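You operate a simulated robot arm through the tools that you are given. There is no shell and no other tool. Be economical: measure what you need, move in short steps, check, and stop when the job is done.

You are at the controls of a simulated robot arm. One attempt, no reset.

TASK
Level the speaker plate with the blue foot wheel.
Fine: level lengthwise on the plate, wheel lock to FREE, turn till the bubble stands between the middle marks, lock again, level back. Leave the other wheel.
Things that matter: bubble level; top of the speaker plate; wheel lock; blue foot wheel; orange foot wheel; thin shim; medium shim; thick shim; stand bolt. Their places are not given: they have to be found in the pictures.

It is judged by the outcome, as a careful person would: the job done as asked, and still so three seconds after it is handed in. It fails if anything else is knocked over, pushed out of place, dropped, spilled or broken.

THE ROBOT
A 7-joint arm with a two-finger parallel gripper, fixed in place. Base frame: the origin is at the foot of the arm, x ahead of it, y to its left, z up; the work surface is at about z = 0. Readings come in cm, rad, newtons and seconds.
With the tool pointing down near the work surface it reaches from about 24 to 62 cm from the base axis. Its first joint turns from -1.152 to 1.152 rad. Payload 2.6 kg.
The tool frame sits at the grasp point between the pads (the TCP): z along the fingers, y along the line on which they close. The tips reach 3 cm beyond it. Largest opening 9.4 cm; finger width 2.8, thickness 1; the body of the gripper, 5 by 9.6 cm, starts 5.5 cm behind the TCP.
Orientation is told as [roll, pitch, yaw] about the base's x, y, z axes, in that order, counted from this pose: with the fingers straight down and closing along the base's y, the tool's x points along the base's -x, its y along +y and its z along -z.

THE INTERFACE
- The arm moves only by the tool step_arm. Its argument "increments" is a list of rows, each an object (a shift or turn left out is 0, a gripper value left out holds the last) with "fingers": the gripper command, from -1 (shut) to 1 (fully open), values between in proportion; "slide": the shift along the tool's x, y, z in cm, a list of three; "turn": the turn, a rotation vector about the tool's x, y, z in rad, a list of three. In form: [{"fingers": fingers, "slide": [dx, dy, dz], "turn": [wx, wy, wz]}, ...]. A call has 1 to 20 rows; each row is the pose to reach, as a shift and turn from the pose commanded when the call began, along the tool's axes at that moment. A row lasts 0.2 s, in which the tool goes at most 5 cm and 0.15 rad; a call with a longer step from one row to the next is refused whole, and so is a gripper value outside its range. Where a pose cannot be reached the arm comes as near as it can. A force on the tool above 40 N (or 10 N above the force at the start of the call, whichever is more), or a blocked arm, ends the call early, and 0.2 s more pass. Each finger travels about 7.2 cm/s and halts on what it meets, pressing with about 21 N; the grip force reading is that of the motor and also rises with nothing between the fingers. The clock runs only during rows and for 0.2 s after the last one: add rows that repeat a pose to give the fingers time. It gives the time, the measured TCP pose, the force on the tool (base axes), the opening and the grip force at its end, in the units of the frame above (readings bear some noise).
- Cameras (640 x 400 px; columns grow to the right, rows downward): "scene" is fixed at [3.76, 42.58, 58.52]; the picture's right is [-0.80, -0.60, 0.00], its down [-0.22, 0.30, -0.93] and it looks along [0.56, -0.74, -0.37] (base axes); focal length 311 px, centre (320, 200). "wrist" rides on the gripper at [-3.7, 0, -5.8] in the tool frame; the picture's right is [0.00, -1.00, 0.00], its down [0.97, 0.00, -0.24] and it looks along [0.24, 0.00, 0.97] (tool axes); focal length 218 px, centre (320, 200).
- camera(camera): a new picture of that camera. The clock stands still meanwhile.
- locate(camera, pixels): there is no depth. For up to 12 entries [column, row, z] of the newest picture of that camera ("zoom" is the newest enlarged one), the place [x, y] in the base frame at which the ray of that pixel passes the height z, good to about 0.2 cm. The clock stands still meanwhile.
- inspect(camera, box): a new picture of the part [left, top, right, bottom] of that camera's present view, enlarged. The clock stands still meanwhile.
- job_done(): hands the job in; it is judged then, once.

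Work in short steps. Measure before you move; look again where a grasp or a placing could have gone wrong, and mend it. You have 80 turns and 34 pictures in all, those below and enlarged ones among them. Open the gripper and draw the arm clear of the work before you hand the job in, unless the task says otherwise; then end with one line.

The tools are called by a JSON object that holds its "fn" and its "kwargs". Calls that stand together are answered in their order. step_arm: Moves the arm, as the interface text tells. Its arguments: {"type":"object","properties":{"increments":{"type":"array"}},"required":["increments"]} The other tools are called the same way: camera (camera) takes a picture; locate (camera, pixels) gives the place at which the rays of pixels pass given heights; inspect (camera, box) takes an enlarged picture of a part of a camera's view; job_done () hands the job in.

At the start:

```text
time: 0.0
eef_pos: [26.75, -12.43, 42.85]
tool_rot: [-0.002, -0.001, -0.001]
ft_force: [0.4, 0.6, 0.3]
gripper_width: 9.41
grasp_force: 0.1
```

scene: 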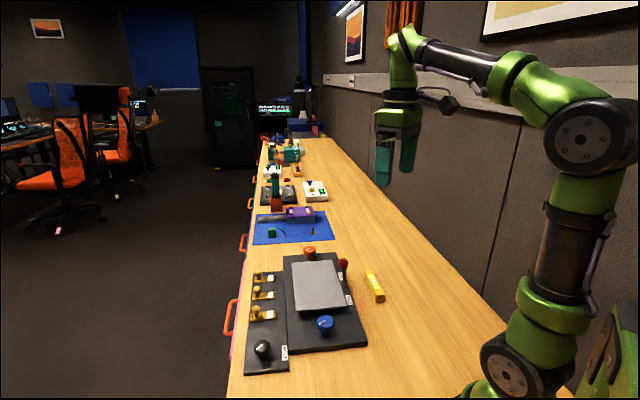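
wrist: 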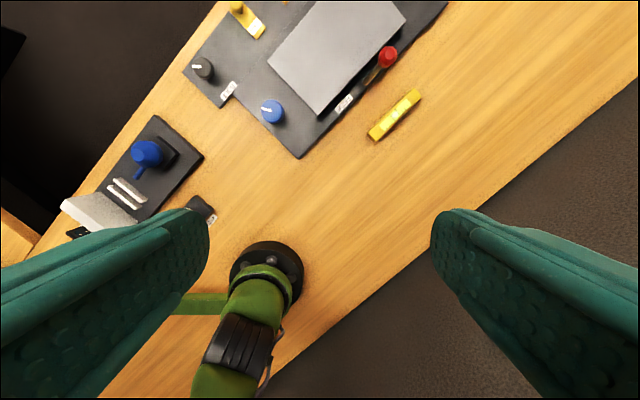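

The scene shows the plate (~318,288), blue wheel (325,325), orange wheel (309,252), red lever (343,266) and yellow level (375,286). I enlarge these.

{"fn": "inspect", "kwargs": {"camera": "scene", "box": [235, 235, 395, 375]}}

{"fn": "inspect", "kwargs": {"camera": "wrist", "box": [180, 0, 460, 175]}}

```text
2.86 times, centred on (315, 305) of scene
```

zoom: 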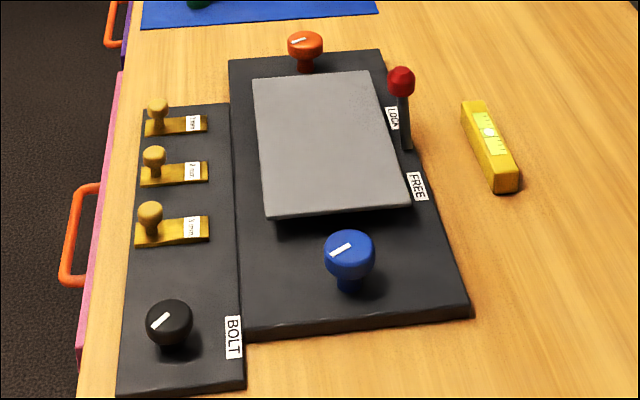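

```text
2.29 times, centred on (320, 88) of wrist
```

zoom: 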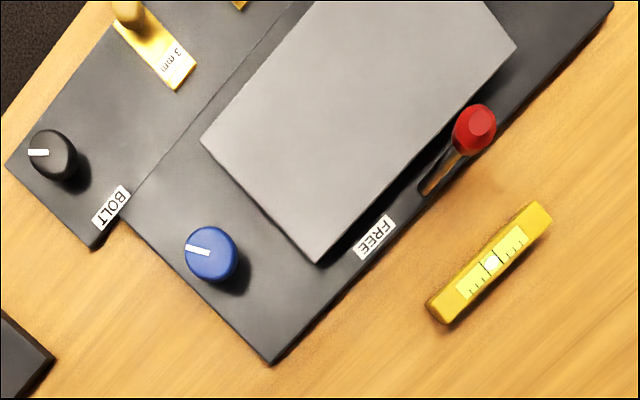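

I compute positions of the main parts at several heights from both views.

{"fn": "locate", "kwargs": {"camera": "wrist", "pixels": [[373.5, 133, 2], [416.5, 94.5, 2], [394.7, 114, 2], [271.7, 110.5, 5], [271.7, 110.5, 7], [387.5, 56, 6], [387.5, 56, 9], [318, 115, 5], [267.5, 61, 5], [405, 19, 5], [271.7, 110.5, 3], [387.5, 56, 12]]}}

{"fn": "locate", "kwargs": {"camera": "scene", "pixels": [[371, 274, 2], [379.5, 298, 2], [374, 284, 2], [325.5, 322, 5], [325.5, 322, 7], [343.5, 263.5, 6], [343.5, 263.5, 9], [346, 307, 5], [296, 310, 5], [332, 260, 5], [325.5, 322, 3], [343.5, 263.5, 12]]}}

```text
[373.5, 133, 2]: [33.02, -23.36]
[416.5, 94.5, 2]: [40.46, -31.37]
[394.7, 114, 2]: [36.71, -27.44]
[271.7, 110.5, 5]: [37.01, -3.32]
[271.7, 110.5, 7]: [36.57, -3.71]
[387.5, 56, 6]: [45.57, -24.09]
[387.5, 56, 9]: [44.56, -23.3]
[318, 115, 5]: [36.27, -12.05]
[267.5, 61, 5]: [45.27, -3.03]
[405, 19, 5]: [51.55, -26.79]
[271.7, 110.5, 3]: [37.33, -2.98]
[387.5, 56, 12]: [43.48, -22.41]
```

```text
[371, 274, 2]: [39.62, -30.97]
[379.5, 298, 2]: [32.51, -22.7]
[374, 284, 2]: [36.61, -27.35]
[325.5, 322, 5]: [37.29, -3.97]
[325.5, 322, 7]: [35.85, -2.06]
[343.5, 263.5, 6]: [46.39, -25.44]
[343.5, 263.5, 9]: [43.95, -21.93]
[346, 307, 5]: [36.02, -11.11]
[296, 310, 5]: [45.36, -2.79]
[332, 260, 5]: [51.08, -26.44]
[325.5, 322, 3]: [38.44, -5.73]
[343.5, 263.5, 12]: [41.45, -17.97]
```

Triangulation gives level centre (36.7,-27.4), axis along (0.68,-0.73), top z≈2; blue wheel top (36.9,-3.4,5.6); lever knob (45.1,-23.7,7.5); plate centre ≈(48.4,-14.8), long axis (0.72,-0.69). I move above the level with the yaw turned to close across it.

{"fn": "step_arm", "kwargs": {"increments": [{"fingers": 0.3, "slide": [-1.24, -1.87, 3.1], "turn": [0, 0, 0.1025]}, {"slide": [-2.49, -3.74, 6.2], "turn": [0, 0, 0.205]}, {"slide": [-3.73, -5.61, 9.3], "turn": [0, 0, 0.3075]}, {"slide": [-4.97, -7.48, 12.4], "turn": [0, 0, 0.41]}, {"slide": [-6.22, -9.35, 15.5], "turn": [0, 0, 0.5125]}, {"slide": [-7.46, -11.23, 18.6], "turn": [0, 0, 0.615]}, {"slide": [-8.7, -13.1, 21.7], "turn": [0, 0, 0.7175]}, {"slide": [-9.95, -14.97, 24.85], "turn": [0, 0, 0.82]}, {"slide": [-9.95, -14.97, 24.85], "turn": [0, 0, 0.82]}]}}

{"fn": "camera", "kwargs": {"camera": "wrist"}}

```text
time: 2.0
eef_pos: [36.93, -27.52, 17.93]
tool_rot: [0.0, 0.0, -0.823]
ft_force: [0.9, 0.0, -0.3]
gripper_width: 6.12
grasp_force: 0.0
```

```text
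29 pictures are left
```

wrist: 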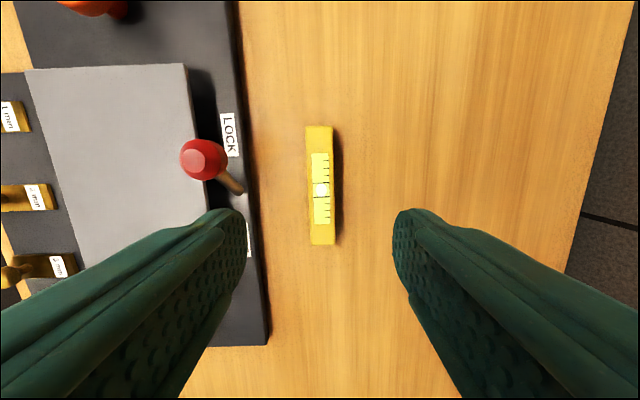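

The level spans (319,127)–(322,244) in the wrist picture. I locate its ends and the plate/lever features more exactly.

{"fn": "locate", "kwargs": {"camera": "wrist", "pixels": [[319, 127, 2], [322.5, 244, 2], [307.5, 185, 2], [334.5, 185, 2], [26, 70, 4.7], [184, 64, 4.7], [203, 158, 7.5], [240, 189, 2], [238, 0, 1.5], [269, 344, 1.5], [320, 190, 2]]}}

```text
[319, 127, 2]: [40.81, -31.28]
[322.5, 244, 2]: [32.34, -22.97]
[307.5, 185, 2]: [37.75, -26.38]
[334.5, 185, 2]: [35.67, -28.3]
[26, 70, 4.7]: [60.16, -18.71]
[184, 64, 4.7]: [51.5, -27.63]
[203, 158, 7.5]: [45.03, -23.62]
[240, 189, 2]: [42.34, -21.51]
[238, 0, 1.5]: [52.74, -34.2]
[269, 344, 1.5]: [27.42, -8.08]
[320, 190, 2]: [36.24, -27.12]
```

Level centre ≈(36.6,-27.2), axis ≈-45°, width ~2.8. I descend with a small yaw fix and a 0.45 cm shift along its axis, then close.

{"fn": "step_arm", "kwargs": {"increments": [{"slide": [0.2, 0, 4], "turn": [0, 0, -0.02]}, {"slide": [0.45, 0, 8], "turn": [0, 0, -0.045]}, {"slide": [0.45, 0, 11], "turn": [0, 0, -0.045]}, {"slide": [0.45, 0, 13], "turn": [0, 0, -0.045]}, {"slide": [0.45, 0, 14.4], "turn": [0, 0, -0.045]}, {"slide": [0.45, 0, 14.4], "turn": [0, 0, -0.045]}]}}

{"fn": "inspect", "kwargs": {"camera": "scene", "box": [305, 225, 425, 325]}}

```text
time: 3.4
eef_pos: [36.5, -27.16, 3.59]
tool_rot: [0.0, 0.0, -0.774]
ft_force: [0.6, -0.7, 0.0]
gripper_width: 6.1
grasp_force: 0.0
```

```text
4.00 times, centred on (365, 275) of scene
```

zoom: 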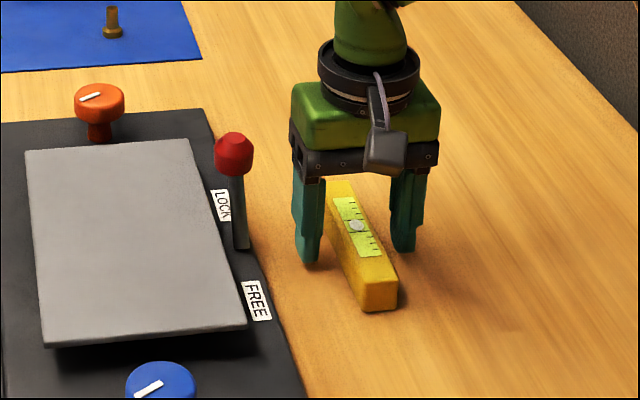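

The fingers straddle the level. Close and lift to about z=13.

{"fn": "step_arm", "kwargs": {"increments": [{"fingers": -1, "slide": [0, 0, 0]}, {"slide": [0, 0, 0]}, {"slide": [0, 0, 0]}, {"slide": [0, 0, 0]}, {"slide": [0, 0, -1]}, {"slide": [0, 0, -3]}, {"slide": [0, 0, -6]}, {"slide": [0, 0, -9.5]}, {"slide": [0, 0, -9.5]}]}}

{"fn": "camera", "kwargs": {"camera": "wrist"}}

```text
time: 5.4
eef_pos: [36.48, -27.06, 13.19]
tool_rot: [0.0, 0.0, -0.776]
ft_force: [0.2, -0.4, -1.1]
gripper_width: 2.56
grasp_force: 21.3
```

```text
27 pictures are left
```

wrist: 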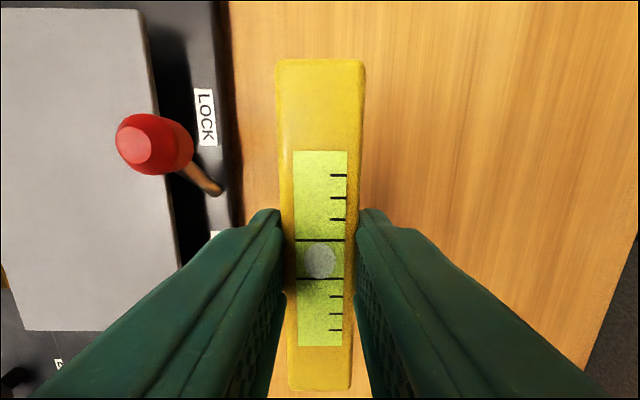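

Level is held (2.56 cm), bubble centred in the reference attitude. I raise to z≈16.5, carry it across (tool +y) over the plate centre, and come down to z≈9.8.

{"fn": "step_arm", "kwargs": {"increments": [{"slide": [0, 0, -3.3]}, {"slide": [0, 3, -3.3]}, {"slide": [0, 6.5, -3.3]}, {"slide": [0, 10, -3.3]}, {"slide": [0, 13.5, -3.3]}, {"slide": [0, 16.2, -3.3]}, {"slide": [0, 16.75, -3.3]}, {"slide": [0, 16.75, 0]}, {"slide": [0, 16.75, 2.5]}, {"slide": [0, 16.75, 3.4]}, {"slide": [0, 16.75, 3.4]}]}}

{"fn": "inspect", "kwargs": {"camera": "scene", "box": [265, 220, 385, 320]}}

{"fn": "camera", "kwargs": {"camera": "wrist"}}

```text
time: 7.8
eef_pos: [48.14, -15.07, 9.68]
tool_rot: [0.0, 0.0, -0.776]
ft_force: [0.0, -0.3, -1.2]
gripper_width: 2.57
grasp_force: 21.1
```

```text
4.00 times, centred on (325, 270) of scene
```

zoom: 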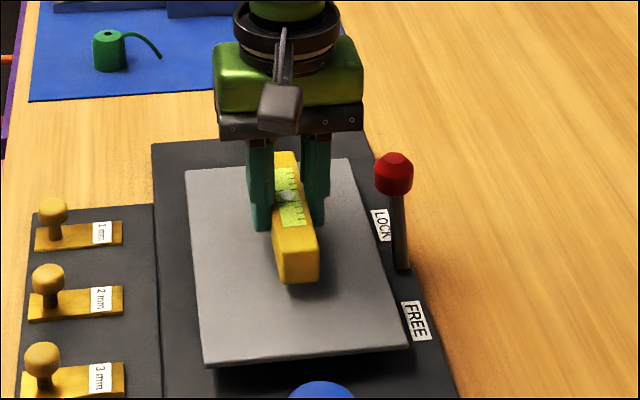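

```text
25 pictures are left
```

wrist: 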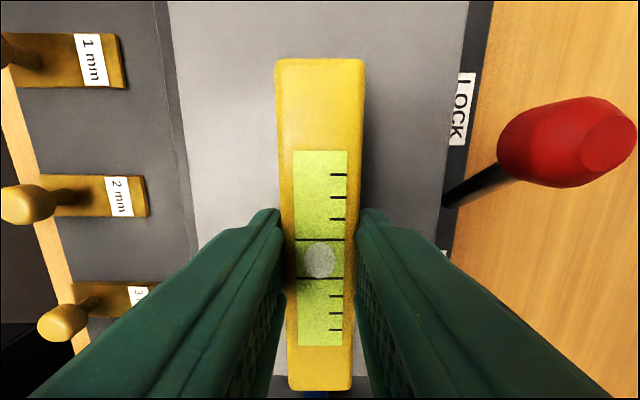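

The level sits well centred over the plate. I lower slowly and watch the force.

{"fn": "step_arm", "kwargs": {"increments": [{"slide": [0, 0, 0.4]}, {"slide": [0, 0, 0.7]}, {"slide": [0, 0, 0.9]}, {"slide": [0, 0, 1.0]}, {"slide": [0, 0, 1.0]}]}}

{"fn": "inspect", "kwargs": {"camera": "scene", "box": [285, 240, 365, 300]}}

```text
time: 9.0
eef_pos: [48.21, -15.07, 8.61]
tool_rot: [0.0, 0.002, -0.775]
ft_force: [0.0, 0.2, 0.3]
gripper_width: 2.53
grasp_force: 21.2
```

```text
6.67 times, centred on (325, 270) of scene
```

zoom: 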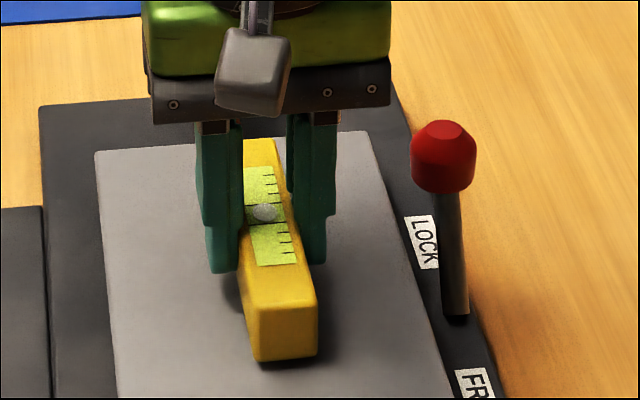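

Near-end still shows a shadow gap, force starting to change. I lower in 0.1 cm steps.

{"fn": "step_arm", "kwargs": {"increments": [{"slide": [0, 0, 0.1]}, {"slide": [0, 0, 0.15]}, {"slide": [0, 0, 0.2]}, {"slide": [0, 0, 0.2]}]}}

```text
time: 10.0
eef_pos: [48.06, -15.23, 8.45]
tool_rot: [-0.001, 0.0, -0.776]
ft_force: [-0.1, 0.8, -0.7]
gripper_width: 2.52
grasp_force: 21.0
```

{"fn": "step_arm", "kwargs": {"increments": [{"slide": [0, 0, 0.1]}, {"slide": [0, 0, 0.15]}, {"slide": [0, 0, 0.2]}, {"slide": [0, 0, 0.2]}]}}

{"fn": "inspect", "kwargs": {"camera": "scene", "box": [285, 240, 365, 300]}}

```text
time: 11.0
eef_pos: [48.21, -15.16, 8.25]
tool_rot: [0.0, 0.0, -0.775]
ft_force: [0.3, 0.1, -0.1]
gripper_width: 2.54
grasp_force: 21.5
```

```text
6.67 times, centred on (325, 270) of scene
```

zoom: 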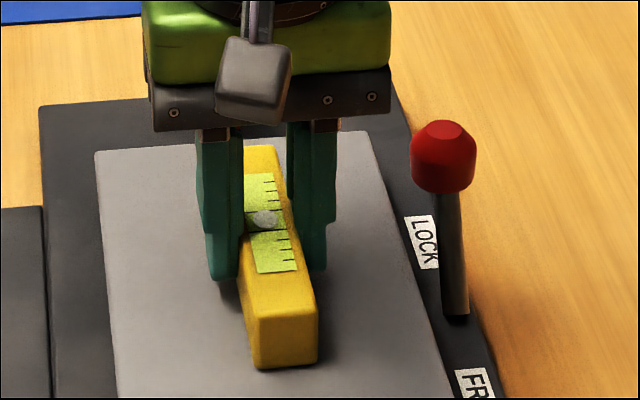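

Still no contact force; I go on lowering by another 0.3 cm.

{"fn": "step_arm", "kwargs": {"increments": [{"slide": [0, 0, 0.1]}, {"slide": [0, 0, 0.2]}, {"slide": [0, 0, 0.3]}, {"slide": [0, 0, 0.3]}]}}

```text
time: 12.0
eef_pos: [48.24, -15.2, 8.03]
tool_rot: [0.002, -0.002, -0.775]
ft_force: [-5.3, -0.5, 16.5]
gripper_width: 2.56
grasp_force: 21.5
```

Contact (16 N up). I ease up a little, open, and rise straight up.

{"fn": "step_arm", "kwargs": {"increments": [{"slide": [0, 0, -0.1]}, {"fingers": -0.2, "slide": [0, 0, -0.1]}, {"fingers": 0.2, "slide": [0, 0, -0.1]}, {"slide": [0, 0, -0.1]}, {"slide": [0, 0, -2]}, {"slide": [0, 0, -5]}, {"slide": [0, 0, -9]}, {"slide": [0, 0, -13]}, {"slide": [0, 0, -13]}]}}

{"fn": "camera", "kwargs": {"camera": "wrist"}}

{"fn": "inspect", "kwargs": {"camera": "scene", "box": [285, 240, 365, 300]}}

```text
time: 14.0
eef_pos: [48.2, -15.21, 20.99]
tool_rot: [0.001, 0.0, -0.774]
ft_force: [-0.2, -0.2, -0.4]
gripper_width: 5.61
grasp_force: 0.0
```

```text
22 pictures are left
```

wrist: 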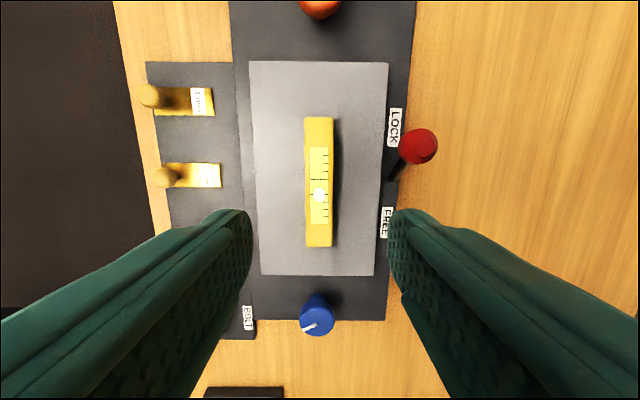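

```text
6.67 times, centred on (325, 270) of scene
```

zoom: 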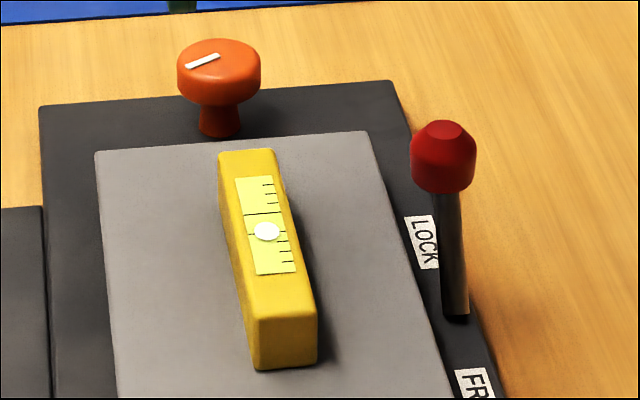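

The level rests on the plate, bubble shifted toward the blue (near) end. Now locate the lever knob (418,146), its foot (390,178), LOCK/FREE labels, and the blue wheel (317,317).

{"fn": "locate", "kwargs": {"camera": "wrist", "pixels": [[420, 146, 7.5], [420, 146, 8.3], [391, 178, 2], [394, 126, 1.5], [386, 222, 1.5], [317, 319, 5.6], [320, 180, 6.5], [390, 180, 1.5]]}}

{"fn": "locate", "kwargs": {"camera": "scene", "pixels": [[345.2, 286.8, 1.5], [345.2, 286.8, 2], [343.2, 263.5, 7.5], [342.5, 276, 1.5], [349.5, 300, 1.5]]}}

```text
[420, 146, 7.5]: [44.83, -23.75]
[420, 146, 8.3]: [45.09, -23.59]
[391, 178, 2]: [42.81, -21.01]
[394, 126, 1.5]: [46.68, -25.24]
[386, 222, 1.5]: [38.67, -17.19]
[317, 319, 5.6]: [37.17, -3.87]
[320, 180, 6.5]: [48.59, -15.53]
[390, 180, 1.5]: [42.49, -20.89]
```

```text
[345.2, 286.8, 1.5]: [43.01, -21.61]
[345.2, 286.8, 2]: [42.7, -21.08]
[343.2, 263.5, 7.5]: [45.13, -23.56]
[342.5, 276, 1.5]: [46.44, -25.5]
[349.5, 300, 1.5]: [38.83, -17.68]
```

Lever pivot ≈(42.7,-21.1), knob (45.0,-23.65,7.5), so FREE position is near (40.4,-18.5). I close the fingers and go down behind the knob on the LOCK side at (47.5,-26.2), tips z≈6.

{"fn": "step_arm", "kwargs": {"increments": [{"fingers": -1, "slide": [-2.4, -2.8, 0]}, {"slide": [-4.8, -5.6, 0]}, {"slide": [-7.24, -8.3, 0]}, {"slide": [-7.24, -8.3, 4]}, {"slide": [-7.24, -8.3, 8]}, {"slide": [-7.24, -8.3, 11]}, {"slide": [-7.24, -8.3, 12]}, {"slide": [-7.24, -8.3, 12]}]}}

{"fn": "inspect", "kwargs": {"camera": "scene", "box": [285, 240, 365, 300]}}

```text
time: 15.8
eef_pos: [47.5, -26.07, 8.88]
tool_rot: [0.0, 0.0, -0.776]
ft_force: [-0.3, -0.4, 0.5]
gripper_width: 0.01
grasp_force: 21.0
```

```text
6.67 times, centred on (325, 270) of scene
```

zoom: 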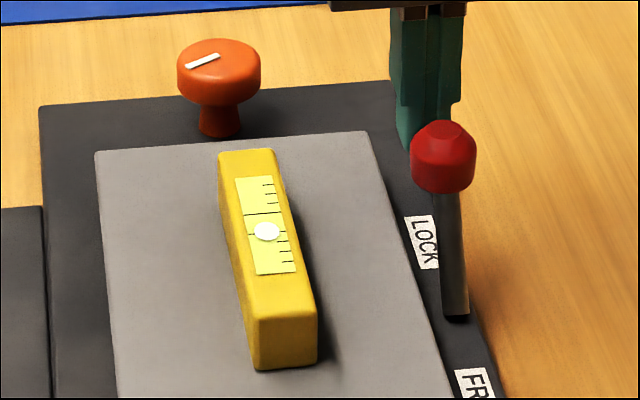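

The fingers stand behind the knob. I push along tool +x (towards FREE).

{"fn": "step_arm", "kwargs": {"increments": [{"slide": [0.8, 0, 0]}, {"slide": [1.6, 0, 0]}, {"slide": [2.4, 0, 0]}, {"slide": [3.2, 0, 0]}, {"slide": [4, 0, 0]}, {"slide": [4.8, 0, 0]}, {"slide": [5.6, 0, 0]}, {"slide": [6.4, 0, 0]}, {"slide": [7.2, 0, 0]}, {"slide": [7.8, 0, 0]}, {"slide": [7.8, 0, 0]}]}}

{"fn": "inspect", "kwargs": {"camera": "scene", "box": [285, 250, 385, 325]}}

```text
time: 18.4
eef_pos: [42.27, -20.94, 9.05]
tool_rot: [0.0, -0.017, -0.771]
ft_force: [2.6, -1.4, -1.5]
gripper_width: 0.0
grasp_force: 21.1
stopped in row 11: the force on the tool passed its limit (the readings are from after the stop); the commanded pose is now the measured one
```

```text
5.33 times, centred on (335, 288) of scene
```

zoom: 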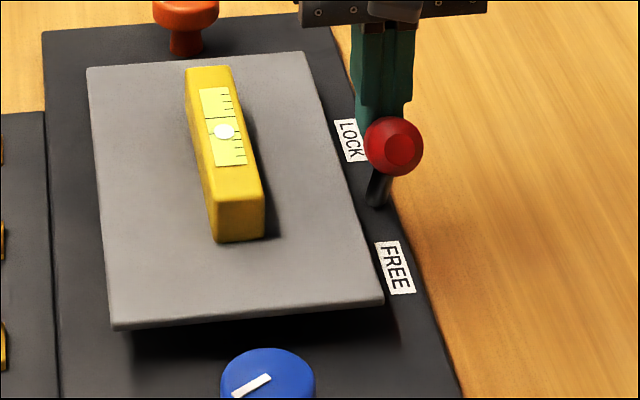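

The lever now leans to FREE. I back off, rise, and travel above the blue wheel at (36.95,-3.5), opening to ~6 cm.

{"fn": "step_arm", "kwargs": {"increments": [{"slide": [-1, 0, 0]}, {"slide": [-1, 0, -4]}, {"slide": [-1, 0, -8]}, {"slide": [2.5, 1.6, -10]}, {"slide": [6, 3.5, -10]}, {"slide": [10, 5.5, -10]}, {"slide": [13.5, 7.5, -10]}, {"fingers": 0.3, "slide": [15.93, 8.78, -10]}, {"slide": [15.93, 8.78, -6]}, {"slide": [15.93, 8.78, -6]}]}}

{"fn": "camera", "kwargs": {"camera": "wrist"}}

{"fn": "inspect", "kwargs": {"camera": "scene", "box": [285, 250, 385, 325]}}

```text
time: 20.6
eef_pos: [36.98, -3.5, 14.82]
tool_rot: [0.001, -0.014, -0.77]
ft_force: [-0.1, -0.2, 0.0]
gripper_width: 6.09
grasp_force: 0.1
```

```text
18 pictures are left
```

wrist: 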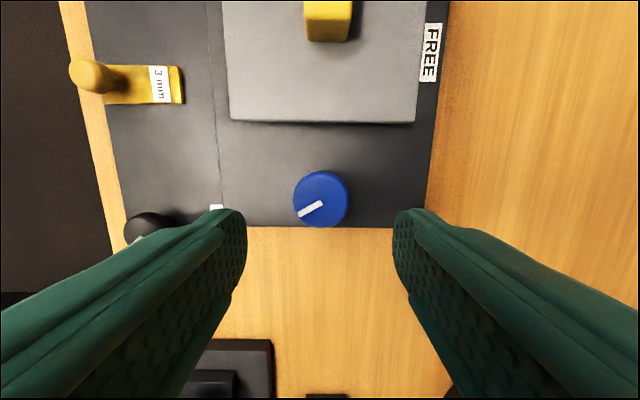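

```text
5.33 times, centred on (335, 288) of scene
```

zoom: 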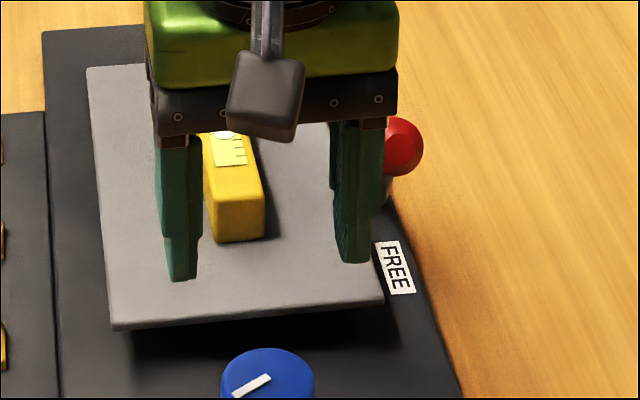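

I check the wheel's and bolt's place from this nearer view.

{"fn": "locate", "kwargs": {"camera": "wrist", "pixels": [[321, 199, 5.6], [294, 199, 5.6], [348, 199, 5.6], [321, 171, 5.6], [148, 222, 5], [320, 122, 4.3]]}}

```text
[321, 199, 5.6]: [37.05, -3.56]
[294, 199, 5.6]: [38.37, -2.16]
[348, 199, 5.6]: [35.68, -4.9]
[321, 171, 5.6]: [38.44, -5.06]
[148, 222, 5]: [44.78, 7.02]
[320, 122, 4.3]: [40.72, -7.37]
```

Wheel centre (37.05,-3.56), diameter ≈4 — well aligned. I descend to z≈6.9, close, and check the view.

{"fn": "step_arm", "kwargs": {"increments": [{"slide": [0, 0, 3], "turn": [0.01, 0.01, 0]}, {"slide": [0, 0, 6], "turn": [0.01, 0.01, 0]}, {"slide": [0, 0, 7.9], "turn": [0.01, 0.01, 0]}, {"slide": [0, 0, 7.9], "turn": [0.01, 0.01, 0]}, {"fingers": -1, "slide": [0, 0, 7.9], "turn": [0.01, 0.01, 0]}, {"slide": [0, 0, 7.9], "turn": [0.01, 0.01, 0]}, {"slide": [0, 0, 7.9], "turn": [0.01, 0.01, 0]}]}}

{"fn": "inspect", "kwargs": {"camera": "scene", "box": [265, 245, 385, 335]}}

```text
time: 22.2
eef_pos: [36.96, -3.59, 6.91]
tool_rot: [-0.013, -0.002, -0.771]
ft_force: [-4.3, -6.1, -1.0]
gripper_width: 4.12
grasp_force: 45.4
```

```text
4.44 times, centred on (325, 290) of scene
```

zoom: 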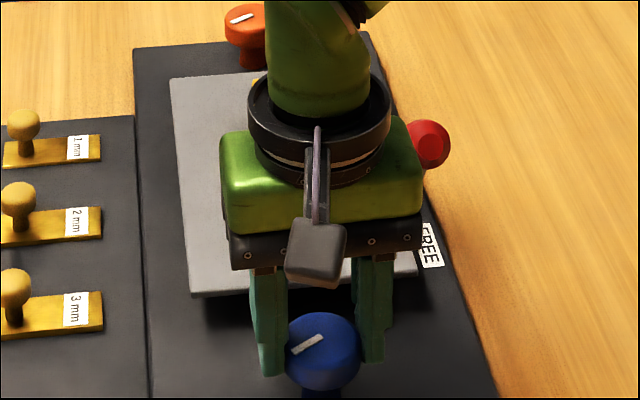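

Wheel is gripped (4.12 cm). I turn it 0.6 rad clockwise (seen from above) as a test, release, and rise and step aside to see the bubble.

{"fn": "step_arm", "kwargs": {"increments": [{"slide": [0, 0, 0], "turn": [0, 0, 0.1]}, {"slide": [0, 0, 0], "turn": [0, 0, 0.2]}, {"slide": [0, 0, 0], "turn": [0, 0, 0.3]}, {"slide": [0, 0, 0], "turn": [0, 0, 0.4]}, {"slide": [0, 0, 0], "turn": [0, 0, 0.5]}, {"slide": [0, 0, 0], "turn": [0, 0, 0.6]}, {"slide": [0, 0, 0], "turn": [0, 0, 0.6]}]}}

```text
time: 23.8
eef_pos: [36.74, -3.7, 6.81]
tool_rot: [-0.009, -0.01, -1.376]
ft_force: [-26.9, -18.6, 21.3]
gripper_width: 4.13
grasp_force: 45.2
```

Now release, rise 6 cm, and shift 10 cm toward picture-right to clear the view of the bubble.

{"fn": "step_arm", "kwargs": {"increments": [{"fingers": 0.3, "slide": [0, 0, 0]}, {"slide": [0, 0, 0]}, {"slide": [0, 0, -3]}, {"slide": [0, 0, -6]}, {"slide": [-2, -4.3, -6]}, {"slide": [-4.33, -9, -6]}, {"slide": [-4.33, -9, -6]}]}}

{"fn": "inspect", "kwargs": {"camera": "scene", "box": [285, 250, 365, 310]}}

```text
refused: row 6 steps farther than a row can; nothing moved
```

```text
6.67 times, centred on (325, 280) of scene
```

zoom: 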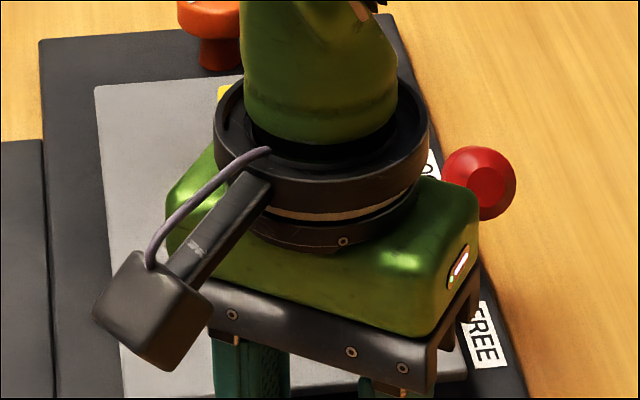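

One row was too long; I repeat it with smaller steps.

{"fn": "step_arm", "kwargs": {"increments": [{"fingers": 0.3, "slide": [0, 0, 0]}, {"slide": [0, 0, 0]}, {"slide": [0, 0, -3]}, {"slide": [0, 0, -6]}, {"slide": [-1.5, -3, -6]}, {"slide": [-3, -6, -6]}, {"slide": [-4.33, -9, -6]}, {"slide": [-4.33, -9, -6]}]}}

{"fn": "inspect", "kwargs": {"camera": "scene", "box": [285, 250, 365, 310]}}

```text
time: 25.6
eef_pos: [28.95, -9.62, 13.05]
tool_rot: [-0.007, -0.009, -1.373]
ft_force: [-0.1, -0.2, -0.2]
gripper_width: 6.1
grasp_force: 0.1
```

```text
6.67 times, centred on (325, 280) of scene
```

zoom: 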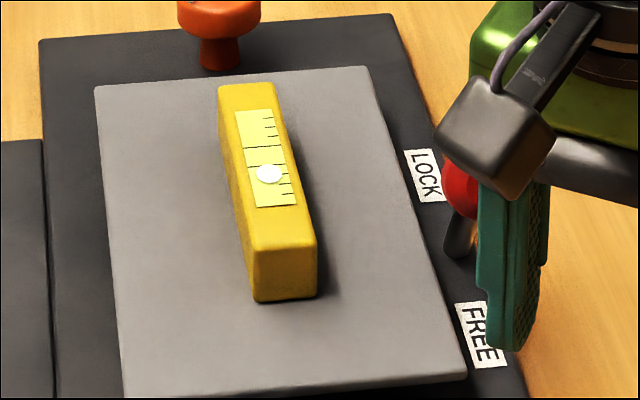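

The clockwise turn moved the bubble ~8 px further toward the blue end (from ~9 to ~17 px off centre), so it must go about 1.2 rad counter-clockwise. I return onto the wheel and grip.

{"fn": "step_arm", "kwargs": {"increments": [{"slide": [1.5, 3, 0]}, {"slide": [3, 6, 0]}, {"slide": [4.35, 9.08, 0]}, {"slide": [4.35, 9.08, 0]}, {"slide": [4.35, 9.08, 3]}, {"slide": [4.35, 9.08, 6.1]}, {"slide": [4.35, 9.08, 6.1]}, {"fingers": -1, "slide": [4.35, 9.08, 6.1]}, {"slide": [4.35, 9.08, 6.1]}, {"slide": [4.35, 9.08, 6.1]}]}}

```text
time: 27.8
eef_pos: [36.77, -3.38, 6.7]
tool_rot: [-0.01, -0.006, -1.373]
ft_force: [-14.8, -2.3, 0.5]
gripper_width: 4.14
grasp_force: 45.1
```

Side force shows ~0.2 cm offset; I ease that and turn 1.2 rad counter-clockwise.

{"fn": "step_arm", "kwargs": {"increments": [{"slide": [0, -0.2, 0]}, {"slide": [0, -0.2, 0], "turn": [0, 0, -0.12]}, {"slide": [0, -0.2, 0], "turn": [0, 0, -0.24]}, {"slide": [0, -0.2, 0], "turn": [0, 0, -0.36]}, {"slide": [0, -0.2, 0], "turn": [0, 0, -0.48]}, {"slide": [0, -0.2, 0], "turn": [0, 0, -0.6]}, {"slide": [0, -0.2, 0], "turn": [0, 0, -0.72]}, {"slide": [0, -0.2, 0], "turn": [0, 0, -0.84]}, {"slide": [0, -0.2, 0], "turn": [0, 0, -0.96]}, {"slide": [0, -0.2, 0], "turn": [0, 0, -1.08]}, {"slide": [0, -0.2, 0], "turn": [0, 0, -1.2]}, {"slide": [0, -0.2, 0], "turn": [0, 0, -1.2]}]}}

```text
time: 30.4
eef_pos: [36.76, -3.54, 6.84]
tool_rot: [-0.012, 0.004, -0.17]
ft_force: [3.0, 5.4, -28.8]
gripper_width: 4.12
grasp_force: 45.4
```

Release, rise and step aside to view the bubble.

{"fn": "step_arm", "kwargs": {"increments": [{"fingers": 0.3, "slide": [0, 0, 0]}, {"slide": [0, 0, 0]}, {"slide": [0, 0, -3]}, {"slide": [0, 0, -6]}, {"slide": [2.3, -2.4, -6]}, {"slide": [4.6, -4.8, -6]}, {"slide": [6.87, -7.27, -6]}, {"slide": [6.87, -7.27, -6]}]}}

{"fn": "inspect", "kwargs": {"camera": "scene", "box": [307, 262, 339, 286]}}

```text
time: 32.2
eef_pos: [28.74, -9.46, 12.78]
tool_rot: [-0.011, 0.001, -0.17]
ft_force: [-0.1, -0.1, -0.3]
gripper_width: 6.13
grasp_force: 0.0
```

```text
16.00 times, centred on (323, 274) of scene
```

zoom: 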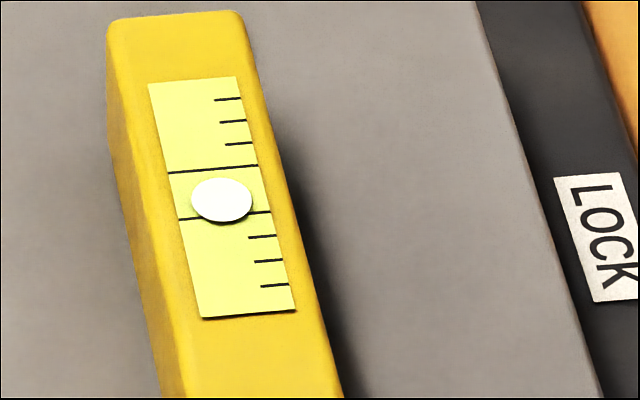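

Bubble centre is at row 200; the middle marks at ~168 and ~215 (centre ~192), so it needs ~0.3 rad more counter-clockwise. I regrip and turn.

{"fn": "step_arm", "kwargs": {"increments": [{"slide": [-2.3, 2.4, 0]}, {"slide": [-4.6, 4.8, 0]}, {"slide": [-6.9, 7.2, 0]}, {"slide": [-6.9, 7.2, 0]}, {"slide": [-6.9, 7.2, 3]}, {"slide": [-6.9, 7.2, 6.0]}, {"slide": [-6.9, 7.2, 6.0]}, {"fingers": -1, "slide": [-6.9, 7.2, 6.0]}, {"slide": [-6.9, 7.2, 6.0]}, {"slide": [-6.9, 7.2, 6.0]}]}}

{"fn": "step_arm", "kwargs": {"increments": [{"turn": [0, 0, -0.1]}, {"turn": [0, 0, -0.2]}, {"turn": [0, 0, -0.3]}, {"turn": [0, 0, -0.32]}, {"turn": [0, 0, -0.32]}]}}

{"fn": "step_arm", "kwargs": {"increments": [{"fingers": 0.3, "slide": [0, 0, 0]}, {"slide": [0, 0, 0]}, {"slide": [0, 0, -3]}, {"slide": [0, 0, -6]}, {"slide": [2.3, -2.4, -6]}, {"slide": [4.6, -4.8, -6]}, {"slide": [6.87, -7.27, -6]}, {"slide": [6.87, -7.27, -6]}]}}

{"fn": "inspect", "kwargs": {"camera": "scene", "box": [307, 262, 339, 286]}}

```text
time: 34.4
eef_pos: [36.76, -3.61, 6.7]
tool_rot: [-0.008, 0.002, -0.169]
ft_force: [6.1, 8.6, -11.0]
gripper_width: 4.15
grasp_force: 44.9
```

```text
time: 35.6
eef_pos: [36.77, -3.47, 6.77]
tool_rot: [-0.007, 0.008, 0.15]
ft_force: [3.4, 15.5, -9.2]
gripper_width: 4.15
grasp_force: 45.3
```

```text
time: 37.4
eef_pos: [31.03, -11.71, 12.93]
tool_rot: [-0.01, 0.007, 0.148]
ft_force: [-0.1, -0.1, 0.2]
gripper_width: 6.13
grasp_force: 0.2
```

```text
16.00 times, centred on (323, 274) of scene
```

zoom: 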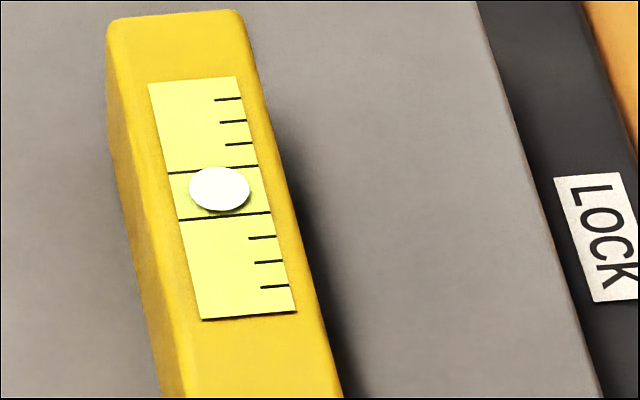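

Bubble (row ~190) is now between the marks (169 and 216). I go above the level to verify it from straight overhead, turning back to the plate's yaw with fingers closed.

{"fn": "step_arm", "kwargs": {"increments": [{"fingers": -1, "slide": [0, 0, -3], "turn": [0, 0, 0.115]}, {"slide": [-1, -0.4, -7], "turn": [0, 0, 0.23]}, {"slide": [-4, -1.5, -8], "turn": [0, 0, 0.345]}, {"slide": [-7, -2.6, -8], "turn": [0, 0, 0.46]}, {"slide": [-10, -3.7, -8], "turn": [0, 0, 0.575]}, {"slide": [-13, -4.8, -8], "turn": [0, 0, 0.69]}, {"slide": [-16.5, -6, -8], "turn": [0, 0, 0.805]}, {"slide": [-16.5, -6, -8], "turn": [0, 0, 0.92]}, {"slide": [-16.5, -6, -8], "turn": [0, 0, 0.92]}]}}

{"fn": "inspect", "kwargs": {"camera": "wrist", "box": [280, 130, 360, 230]}}

```text
time: 39.4
eef_pos: [48.47, -15.22, 20.77]
tool_rot: [-0.009, -0.004, -0.773]
ft_force: [0.6, -0.5, 0.6]
gripper_width: 0.0
grasp_force: 20.8
```

```text
4.00 times, centred on (320, 180) of wrist
```

zoom: 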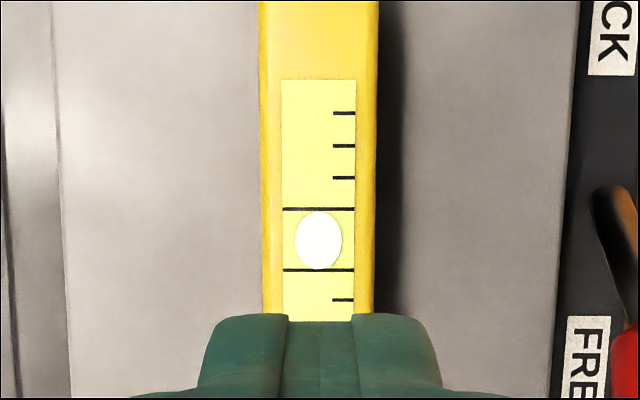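

From overhead the bubble (row 240) is exactly midway between marks 209 and 270. Now I go to the FREE side of the lever at (37.7,-16.0), tips z≈6.

{"fn": "step_arm", "kwargs": {"increments": [{"slide": [2.4, -2.7, 0]}, {"slide": [4.8, -5.4, 0]}, {"slide": [7.17, -8.11, 0]}, {"slide": [7.17, -8.11, 4]}, {"slide": [7.17, -8.11, 8]}, {"slide": [7.17, -8.11, 11]}, {"slide": [7.17, -8.11, 11.8]}, {"slide": [7.17, -8.11, 11.8]}]}}

{"fn": "inspect", "kwargs": {"camera": "scene", "box": [295, 250, 395, 325]}}

```text
time: 41.2
eef_pos: [37.38, -16.04, 9.2]
tool_rot: [-0.011, -0.003, -0.771]
ft_force: [-0.3, 0.0, 0.4]
gripper_width: 0.0
grasp_force: 21.1
```

```text
5.33 times, centred on (345, 288) of scene
```

zoom: 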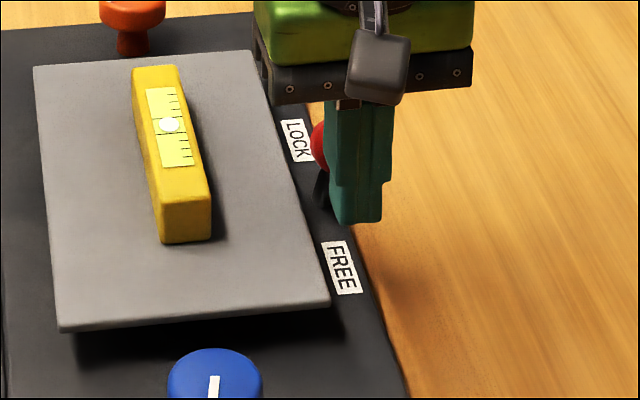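

The knob appears slightly to the left of the finger line; I shift 0.4 cm in tool +y while pushing toward LOCK (tool -x).

{"fn": "step_arm", "kwargs": {"increments": [{"slide": [-0.4, 0.4, 0]}, {"slide": [-1.2, 0.4, 0]}, {"slide": [-2, 0.4, 0]}, {"slide": [-2.8, 0.4, 0]}, {"slide": [-3.6, 0.4, 0]}, {"slide": [-4.4, 0.4, 0]}, {"slide": [-5.2, 0.4, 0]}, {"slide": [-6, 0.4, 0]}, {"slide": [-6.8, 0.4, 0]}, {"slide": [-7.6, 0.4, 0]}, {"slide": [-8.2, 0.4, 0]}, {"slide": [-8.2, 0.4, 0]}]}}

{"fn": "inspect", "kwargs": {"camera": "scene", "box": [295, 250, 395, 325]}}

```text
time: 43.7
eef_pos: [43.3, -21.15, 9.18]
tool_rot: [-0.009, 0.012, -0.777]
ft_force: [-4.5, 2.7, 3.8]
gripper_width: 0.0
grasp_force: 20.9
stopped in row 12: the force on the tool passed its limit (the readings are from after the stop); the commanded pose is now the measured one
```

```text
5.33 times, centred on (345, 288) of scene
```

zoom: 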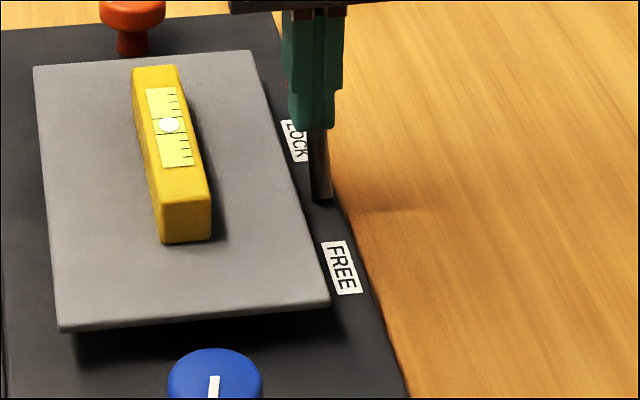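

Lever is back at its LOCK stop. I back off, rise and go above the level with open fingers, then check.

{"fn": "step_arm", "kwargs": {"increments": [{"slide": [1, 0, 0]}, {"slide": [1, 0, -4]}, {"slide": [1, 0, -8]}, {"slide": [0.7, 2, -11]}, {"fingers": 0.2, "slide": [0.68, 5, -11.8]}, {"slide": [0.68, 7.67, -11.8]}, {"slide": [0.68, 7.67, -11.8]}]}}

{"fn": "camera", "kwargs": {"camera": "wrist"}}

{"fn": "inspect", "kwargs": {"camera": "scene", "box": [305, 250, 365, 295]}}

```text
time: 45.3
eef_pos: [48.47, -15.25, 20.87]
tool_rot: [-0.009, 0.01, -0.776]
ft_force: [-0.2, 0.4, -0.6]
gripper_width: 5.64
grasp_force: 0.1
```

```text
8 pictures are left
```

wrist: 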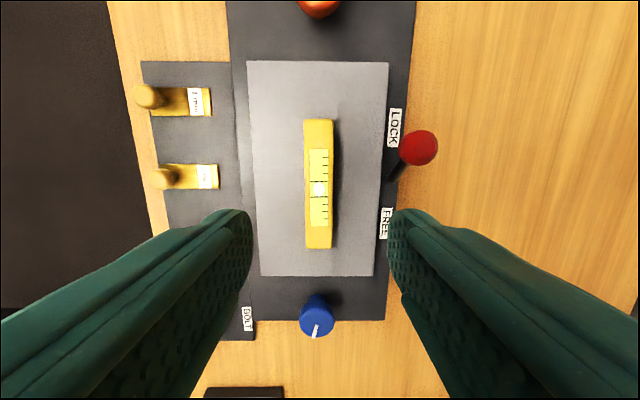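

```text
8.89 times, centred on (335, 272) of scene
```

zoom: 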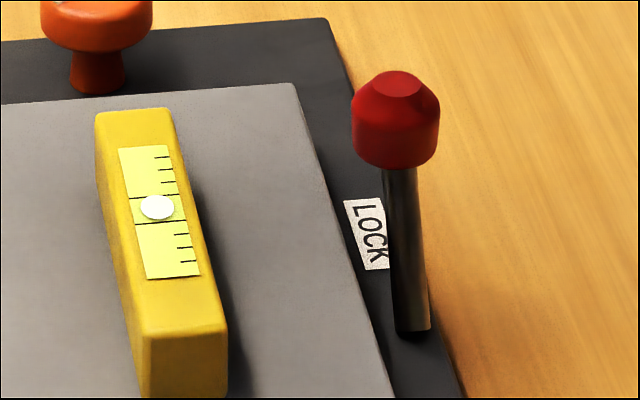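

Bubble still centred, lever at LOCK. I descend on the level and grip it.

{"fn": "step_arm", "kwargs": {"increments": [{"slide": [0.2, -0.14, 4], "turn": [-0.013, 0, 0]}, {"slide": [0.2, -0.14, 8], "turn": [-0.013, 0, 0]}, {"slide": [0.2, -0.14, 11], "turn": [-0.013, 0, 0]}, {"slide": [0.2, -0.14, 12.65], "turn": [-0.013, 0, 0]}, {"slide": [0.2, -0.14, 12.65], "turn": [-0.013, 0, 0]}, {"fingers": -1, "slide": [0.2, -0.14, 12.65], "turn": [-0.013, 0, 0]}, {"slide": [0.2, -0.14, 12.65], "turn": [-0.013, 0, 0]}, {"slide": [0.2, -0.14, 12.65], "turn": [-0.013, 0, 0]}, {"slide": [0.2, -0.14, 12.65], "turn": [-0.013, 0, 0]}]}}

```text
time: 47.3
eef_pos: [47.95, -15.28, 8.0]
tool_rot: [0.005, 0.01, -0.777]
ft_force: [-0.3, 0.3, -0.1]
gripper_width: 2.52
grasp_force: 21.6
```

Gripped. Lift to z≈17, carry back across to (36.5,-27.1), and lower to z≈4.3.

{"fn": "step_arm", "kwargs": {"increments": [{"slide": [0, 0, -1]}, {"slide": [0, 0, -4.5]}, {"slide": [0, 0, -9]}, {"slide": [0, -3.5, -9]}, {"slide": [0, -7.5, -9]}, {"slide": [0, -11.5, -9]}, {"slide": [0, -15, -9]}, {"slide": [-0.07, -16.55, -9]}, {"slide": [-0.07, -16.55, -9]}, {"slide": [-0.07, -16.55, -5]}, {"slide": [-0.07, -16.55, -1]}, {"slide": [-0.07, -16.55, 2.2]}, {"slide": [-0.07, -16.55, 3.7]}, {"slide": [-0.07, -16.55, 3.7]}]}}

{"fn": "inspect", "kwargs": {"camera": "scene", "box": [275, 240, 395, 330]}}

```text
time: 50.3
eef_pos: [36.45, -27.09, 4.31]
tool_rot: [0.004, 0.011, -0.775]
ft_force: [0.6, -0.6, -0.9]
gripper_width: 2.52
grasp_force: 20.5
```

```text
4.44 times, centred on (335, 285) of scene
```

zoom: 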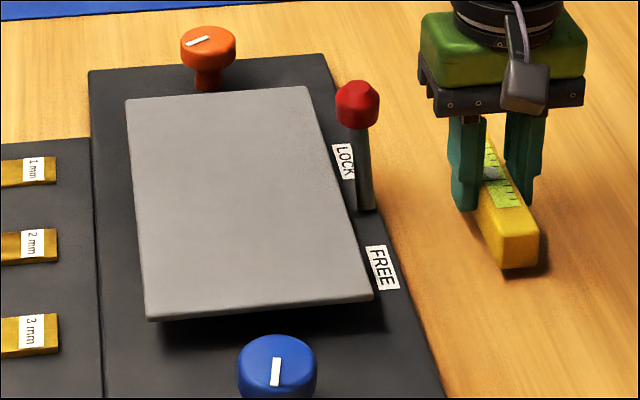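

Just above the table; I creep down until contact.

{"fn": "step_arm", "kwargs": {"increments": [{"slide": [0, 0, 0.2]}, {"slide": [0, 0, 0.4]}, {"slide": [0, 0, 0.55]}, {"slide": [0, 0, 0.55]}]}}

```text
time: 51.3
eef_pos: [36.53, -27.1, 3.89]
tool_rot: [0.004, 0.01, -0.778]
ft_force: [0.3, 0.0, -0.6]
gripper_width: 2.53
grasp_force: 20.9
```

{"fn": "step_arm", "kwargs": {"increments": [{"slide": [0, 0, 0.1]}, {"slide": [0, 0, 0.2]}, {"slide": [0, 0, 0.25]}, {"slide": [0, 0, 0.25]}]}}

```text
time: 52.3
eef_pos: [36.49, -27.14, 3.61]
tool_rot: [0.004, 0.012, -0.778]
ft_force: [0.0, 0.4, -0.6]
gripper_width: 2.53
grasp_force: 21.4
```

Still no contact force; a bit further.

{"fn": "step_arm", "kwargs": {"increments": [{"slide": [0, 0, 0.08]}, {"slide": [0, 0, 0.16]}, {"slide": [0, 0, 0.16]}]}}

```text
time: 53.1
eef_pos: [36.51, -27.14, 3.46]
tool_rot: [0.005, 0.009, -0.777]
ft_force: [-3.6, 2.4, 12.1]
gripper_width: 2.53
grasp_force: 21.2
```

Contact (12 N). Open, rise and draw the arm well clear.

{"fn": "step_arm", "kwargs": {"increments": [{"slide": [0, 0, -0.05]}, {"fingers": -0.2, "slide": [0, 0, -0.05]}, {"fingers": 0.2, "slide": [0, 0, -0.05]}, {"slide": [0, 0, -0.05]}, {"slide": [0, 0, -3]}, {"slide": [0, 0, -7]}, {"slide": [0, 0, -11.5]}, {"slide": [0, 0, -16]}, {"fingers": 1, "slide": [3, 0, -20]}, {"slide": [3, 0, -20]}]}}

{"fn": "camera", "kwargs": {"camera": "scene"}}

{"fn": "inspect", "kwargs": {"camera": "scene", "box": [235, 235, 395, 375]}}

```text
time: 55.3
eef_pos: [34.28, -25.1, 23.61]
tool_rot: [0.002, 0.012, -0.775]
ft_force: [0.7, 0.7, -0.1]
gripper_width: 9.41
grasp_force: 0.1
```

```text
5 pictures are left
```

scene: 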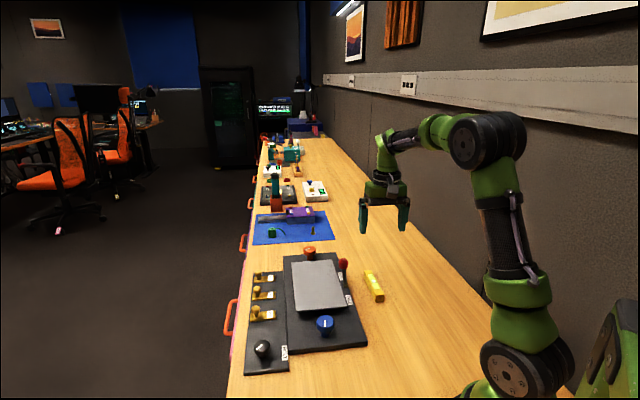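

```text
2.86 times, centred on (315, 305) of scene
```

zoom: 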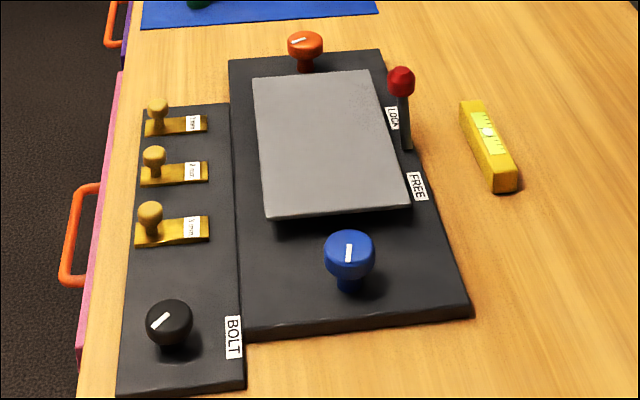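

Everything is in place: level back, lever at LOCK, orange wheel, shims and bolt untouched, and the arm clear. I hand in.

{"fn": "job_done", "kwargs": {}}

```text
The job is handed in.
```

The speaker plate is level: the bubble stood midway between the middle marks, before and after locking. The blue wheel is locked again, the bubble level is back where it lay, and the orange wheel, shims and bolt were not touched.
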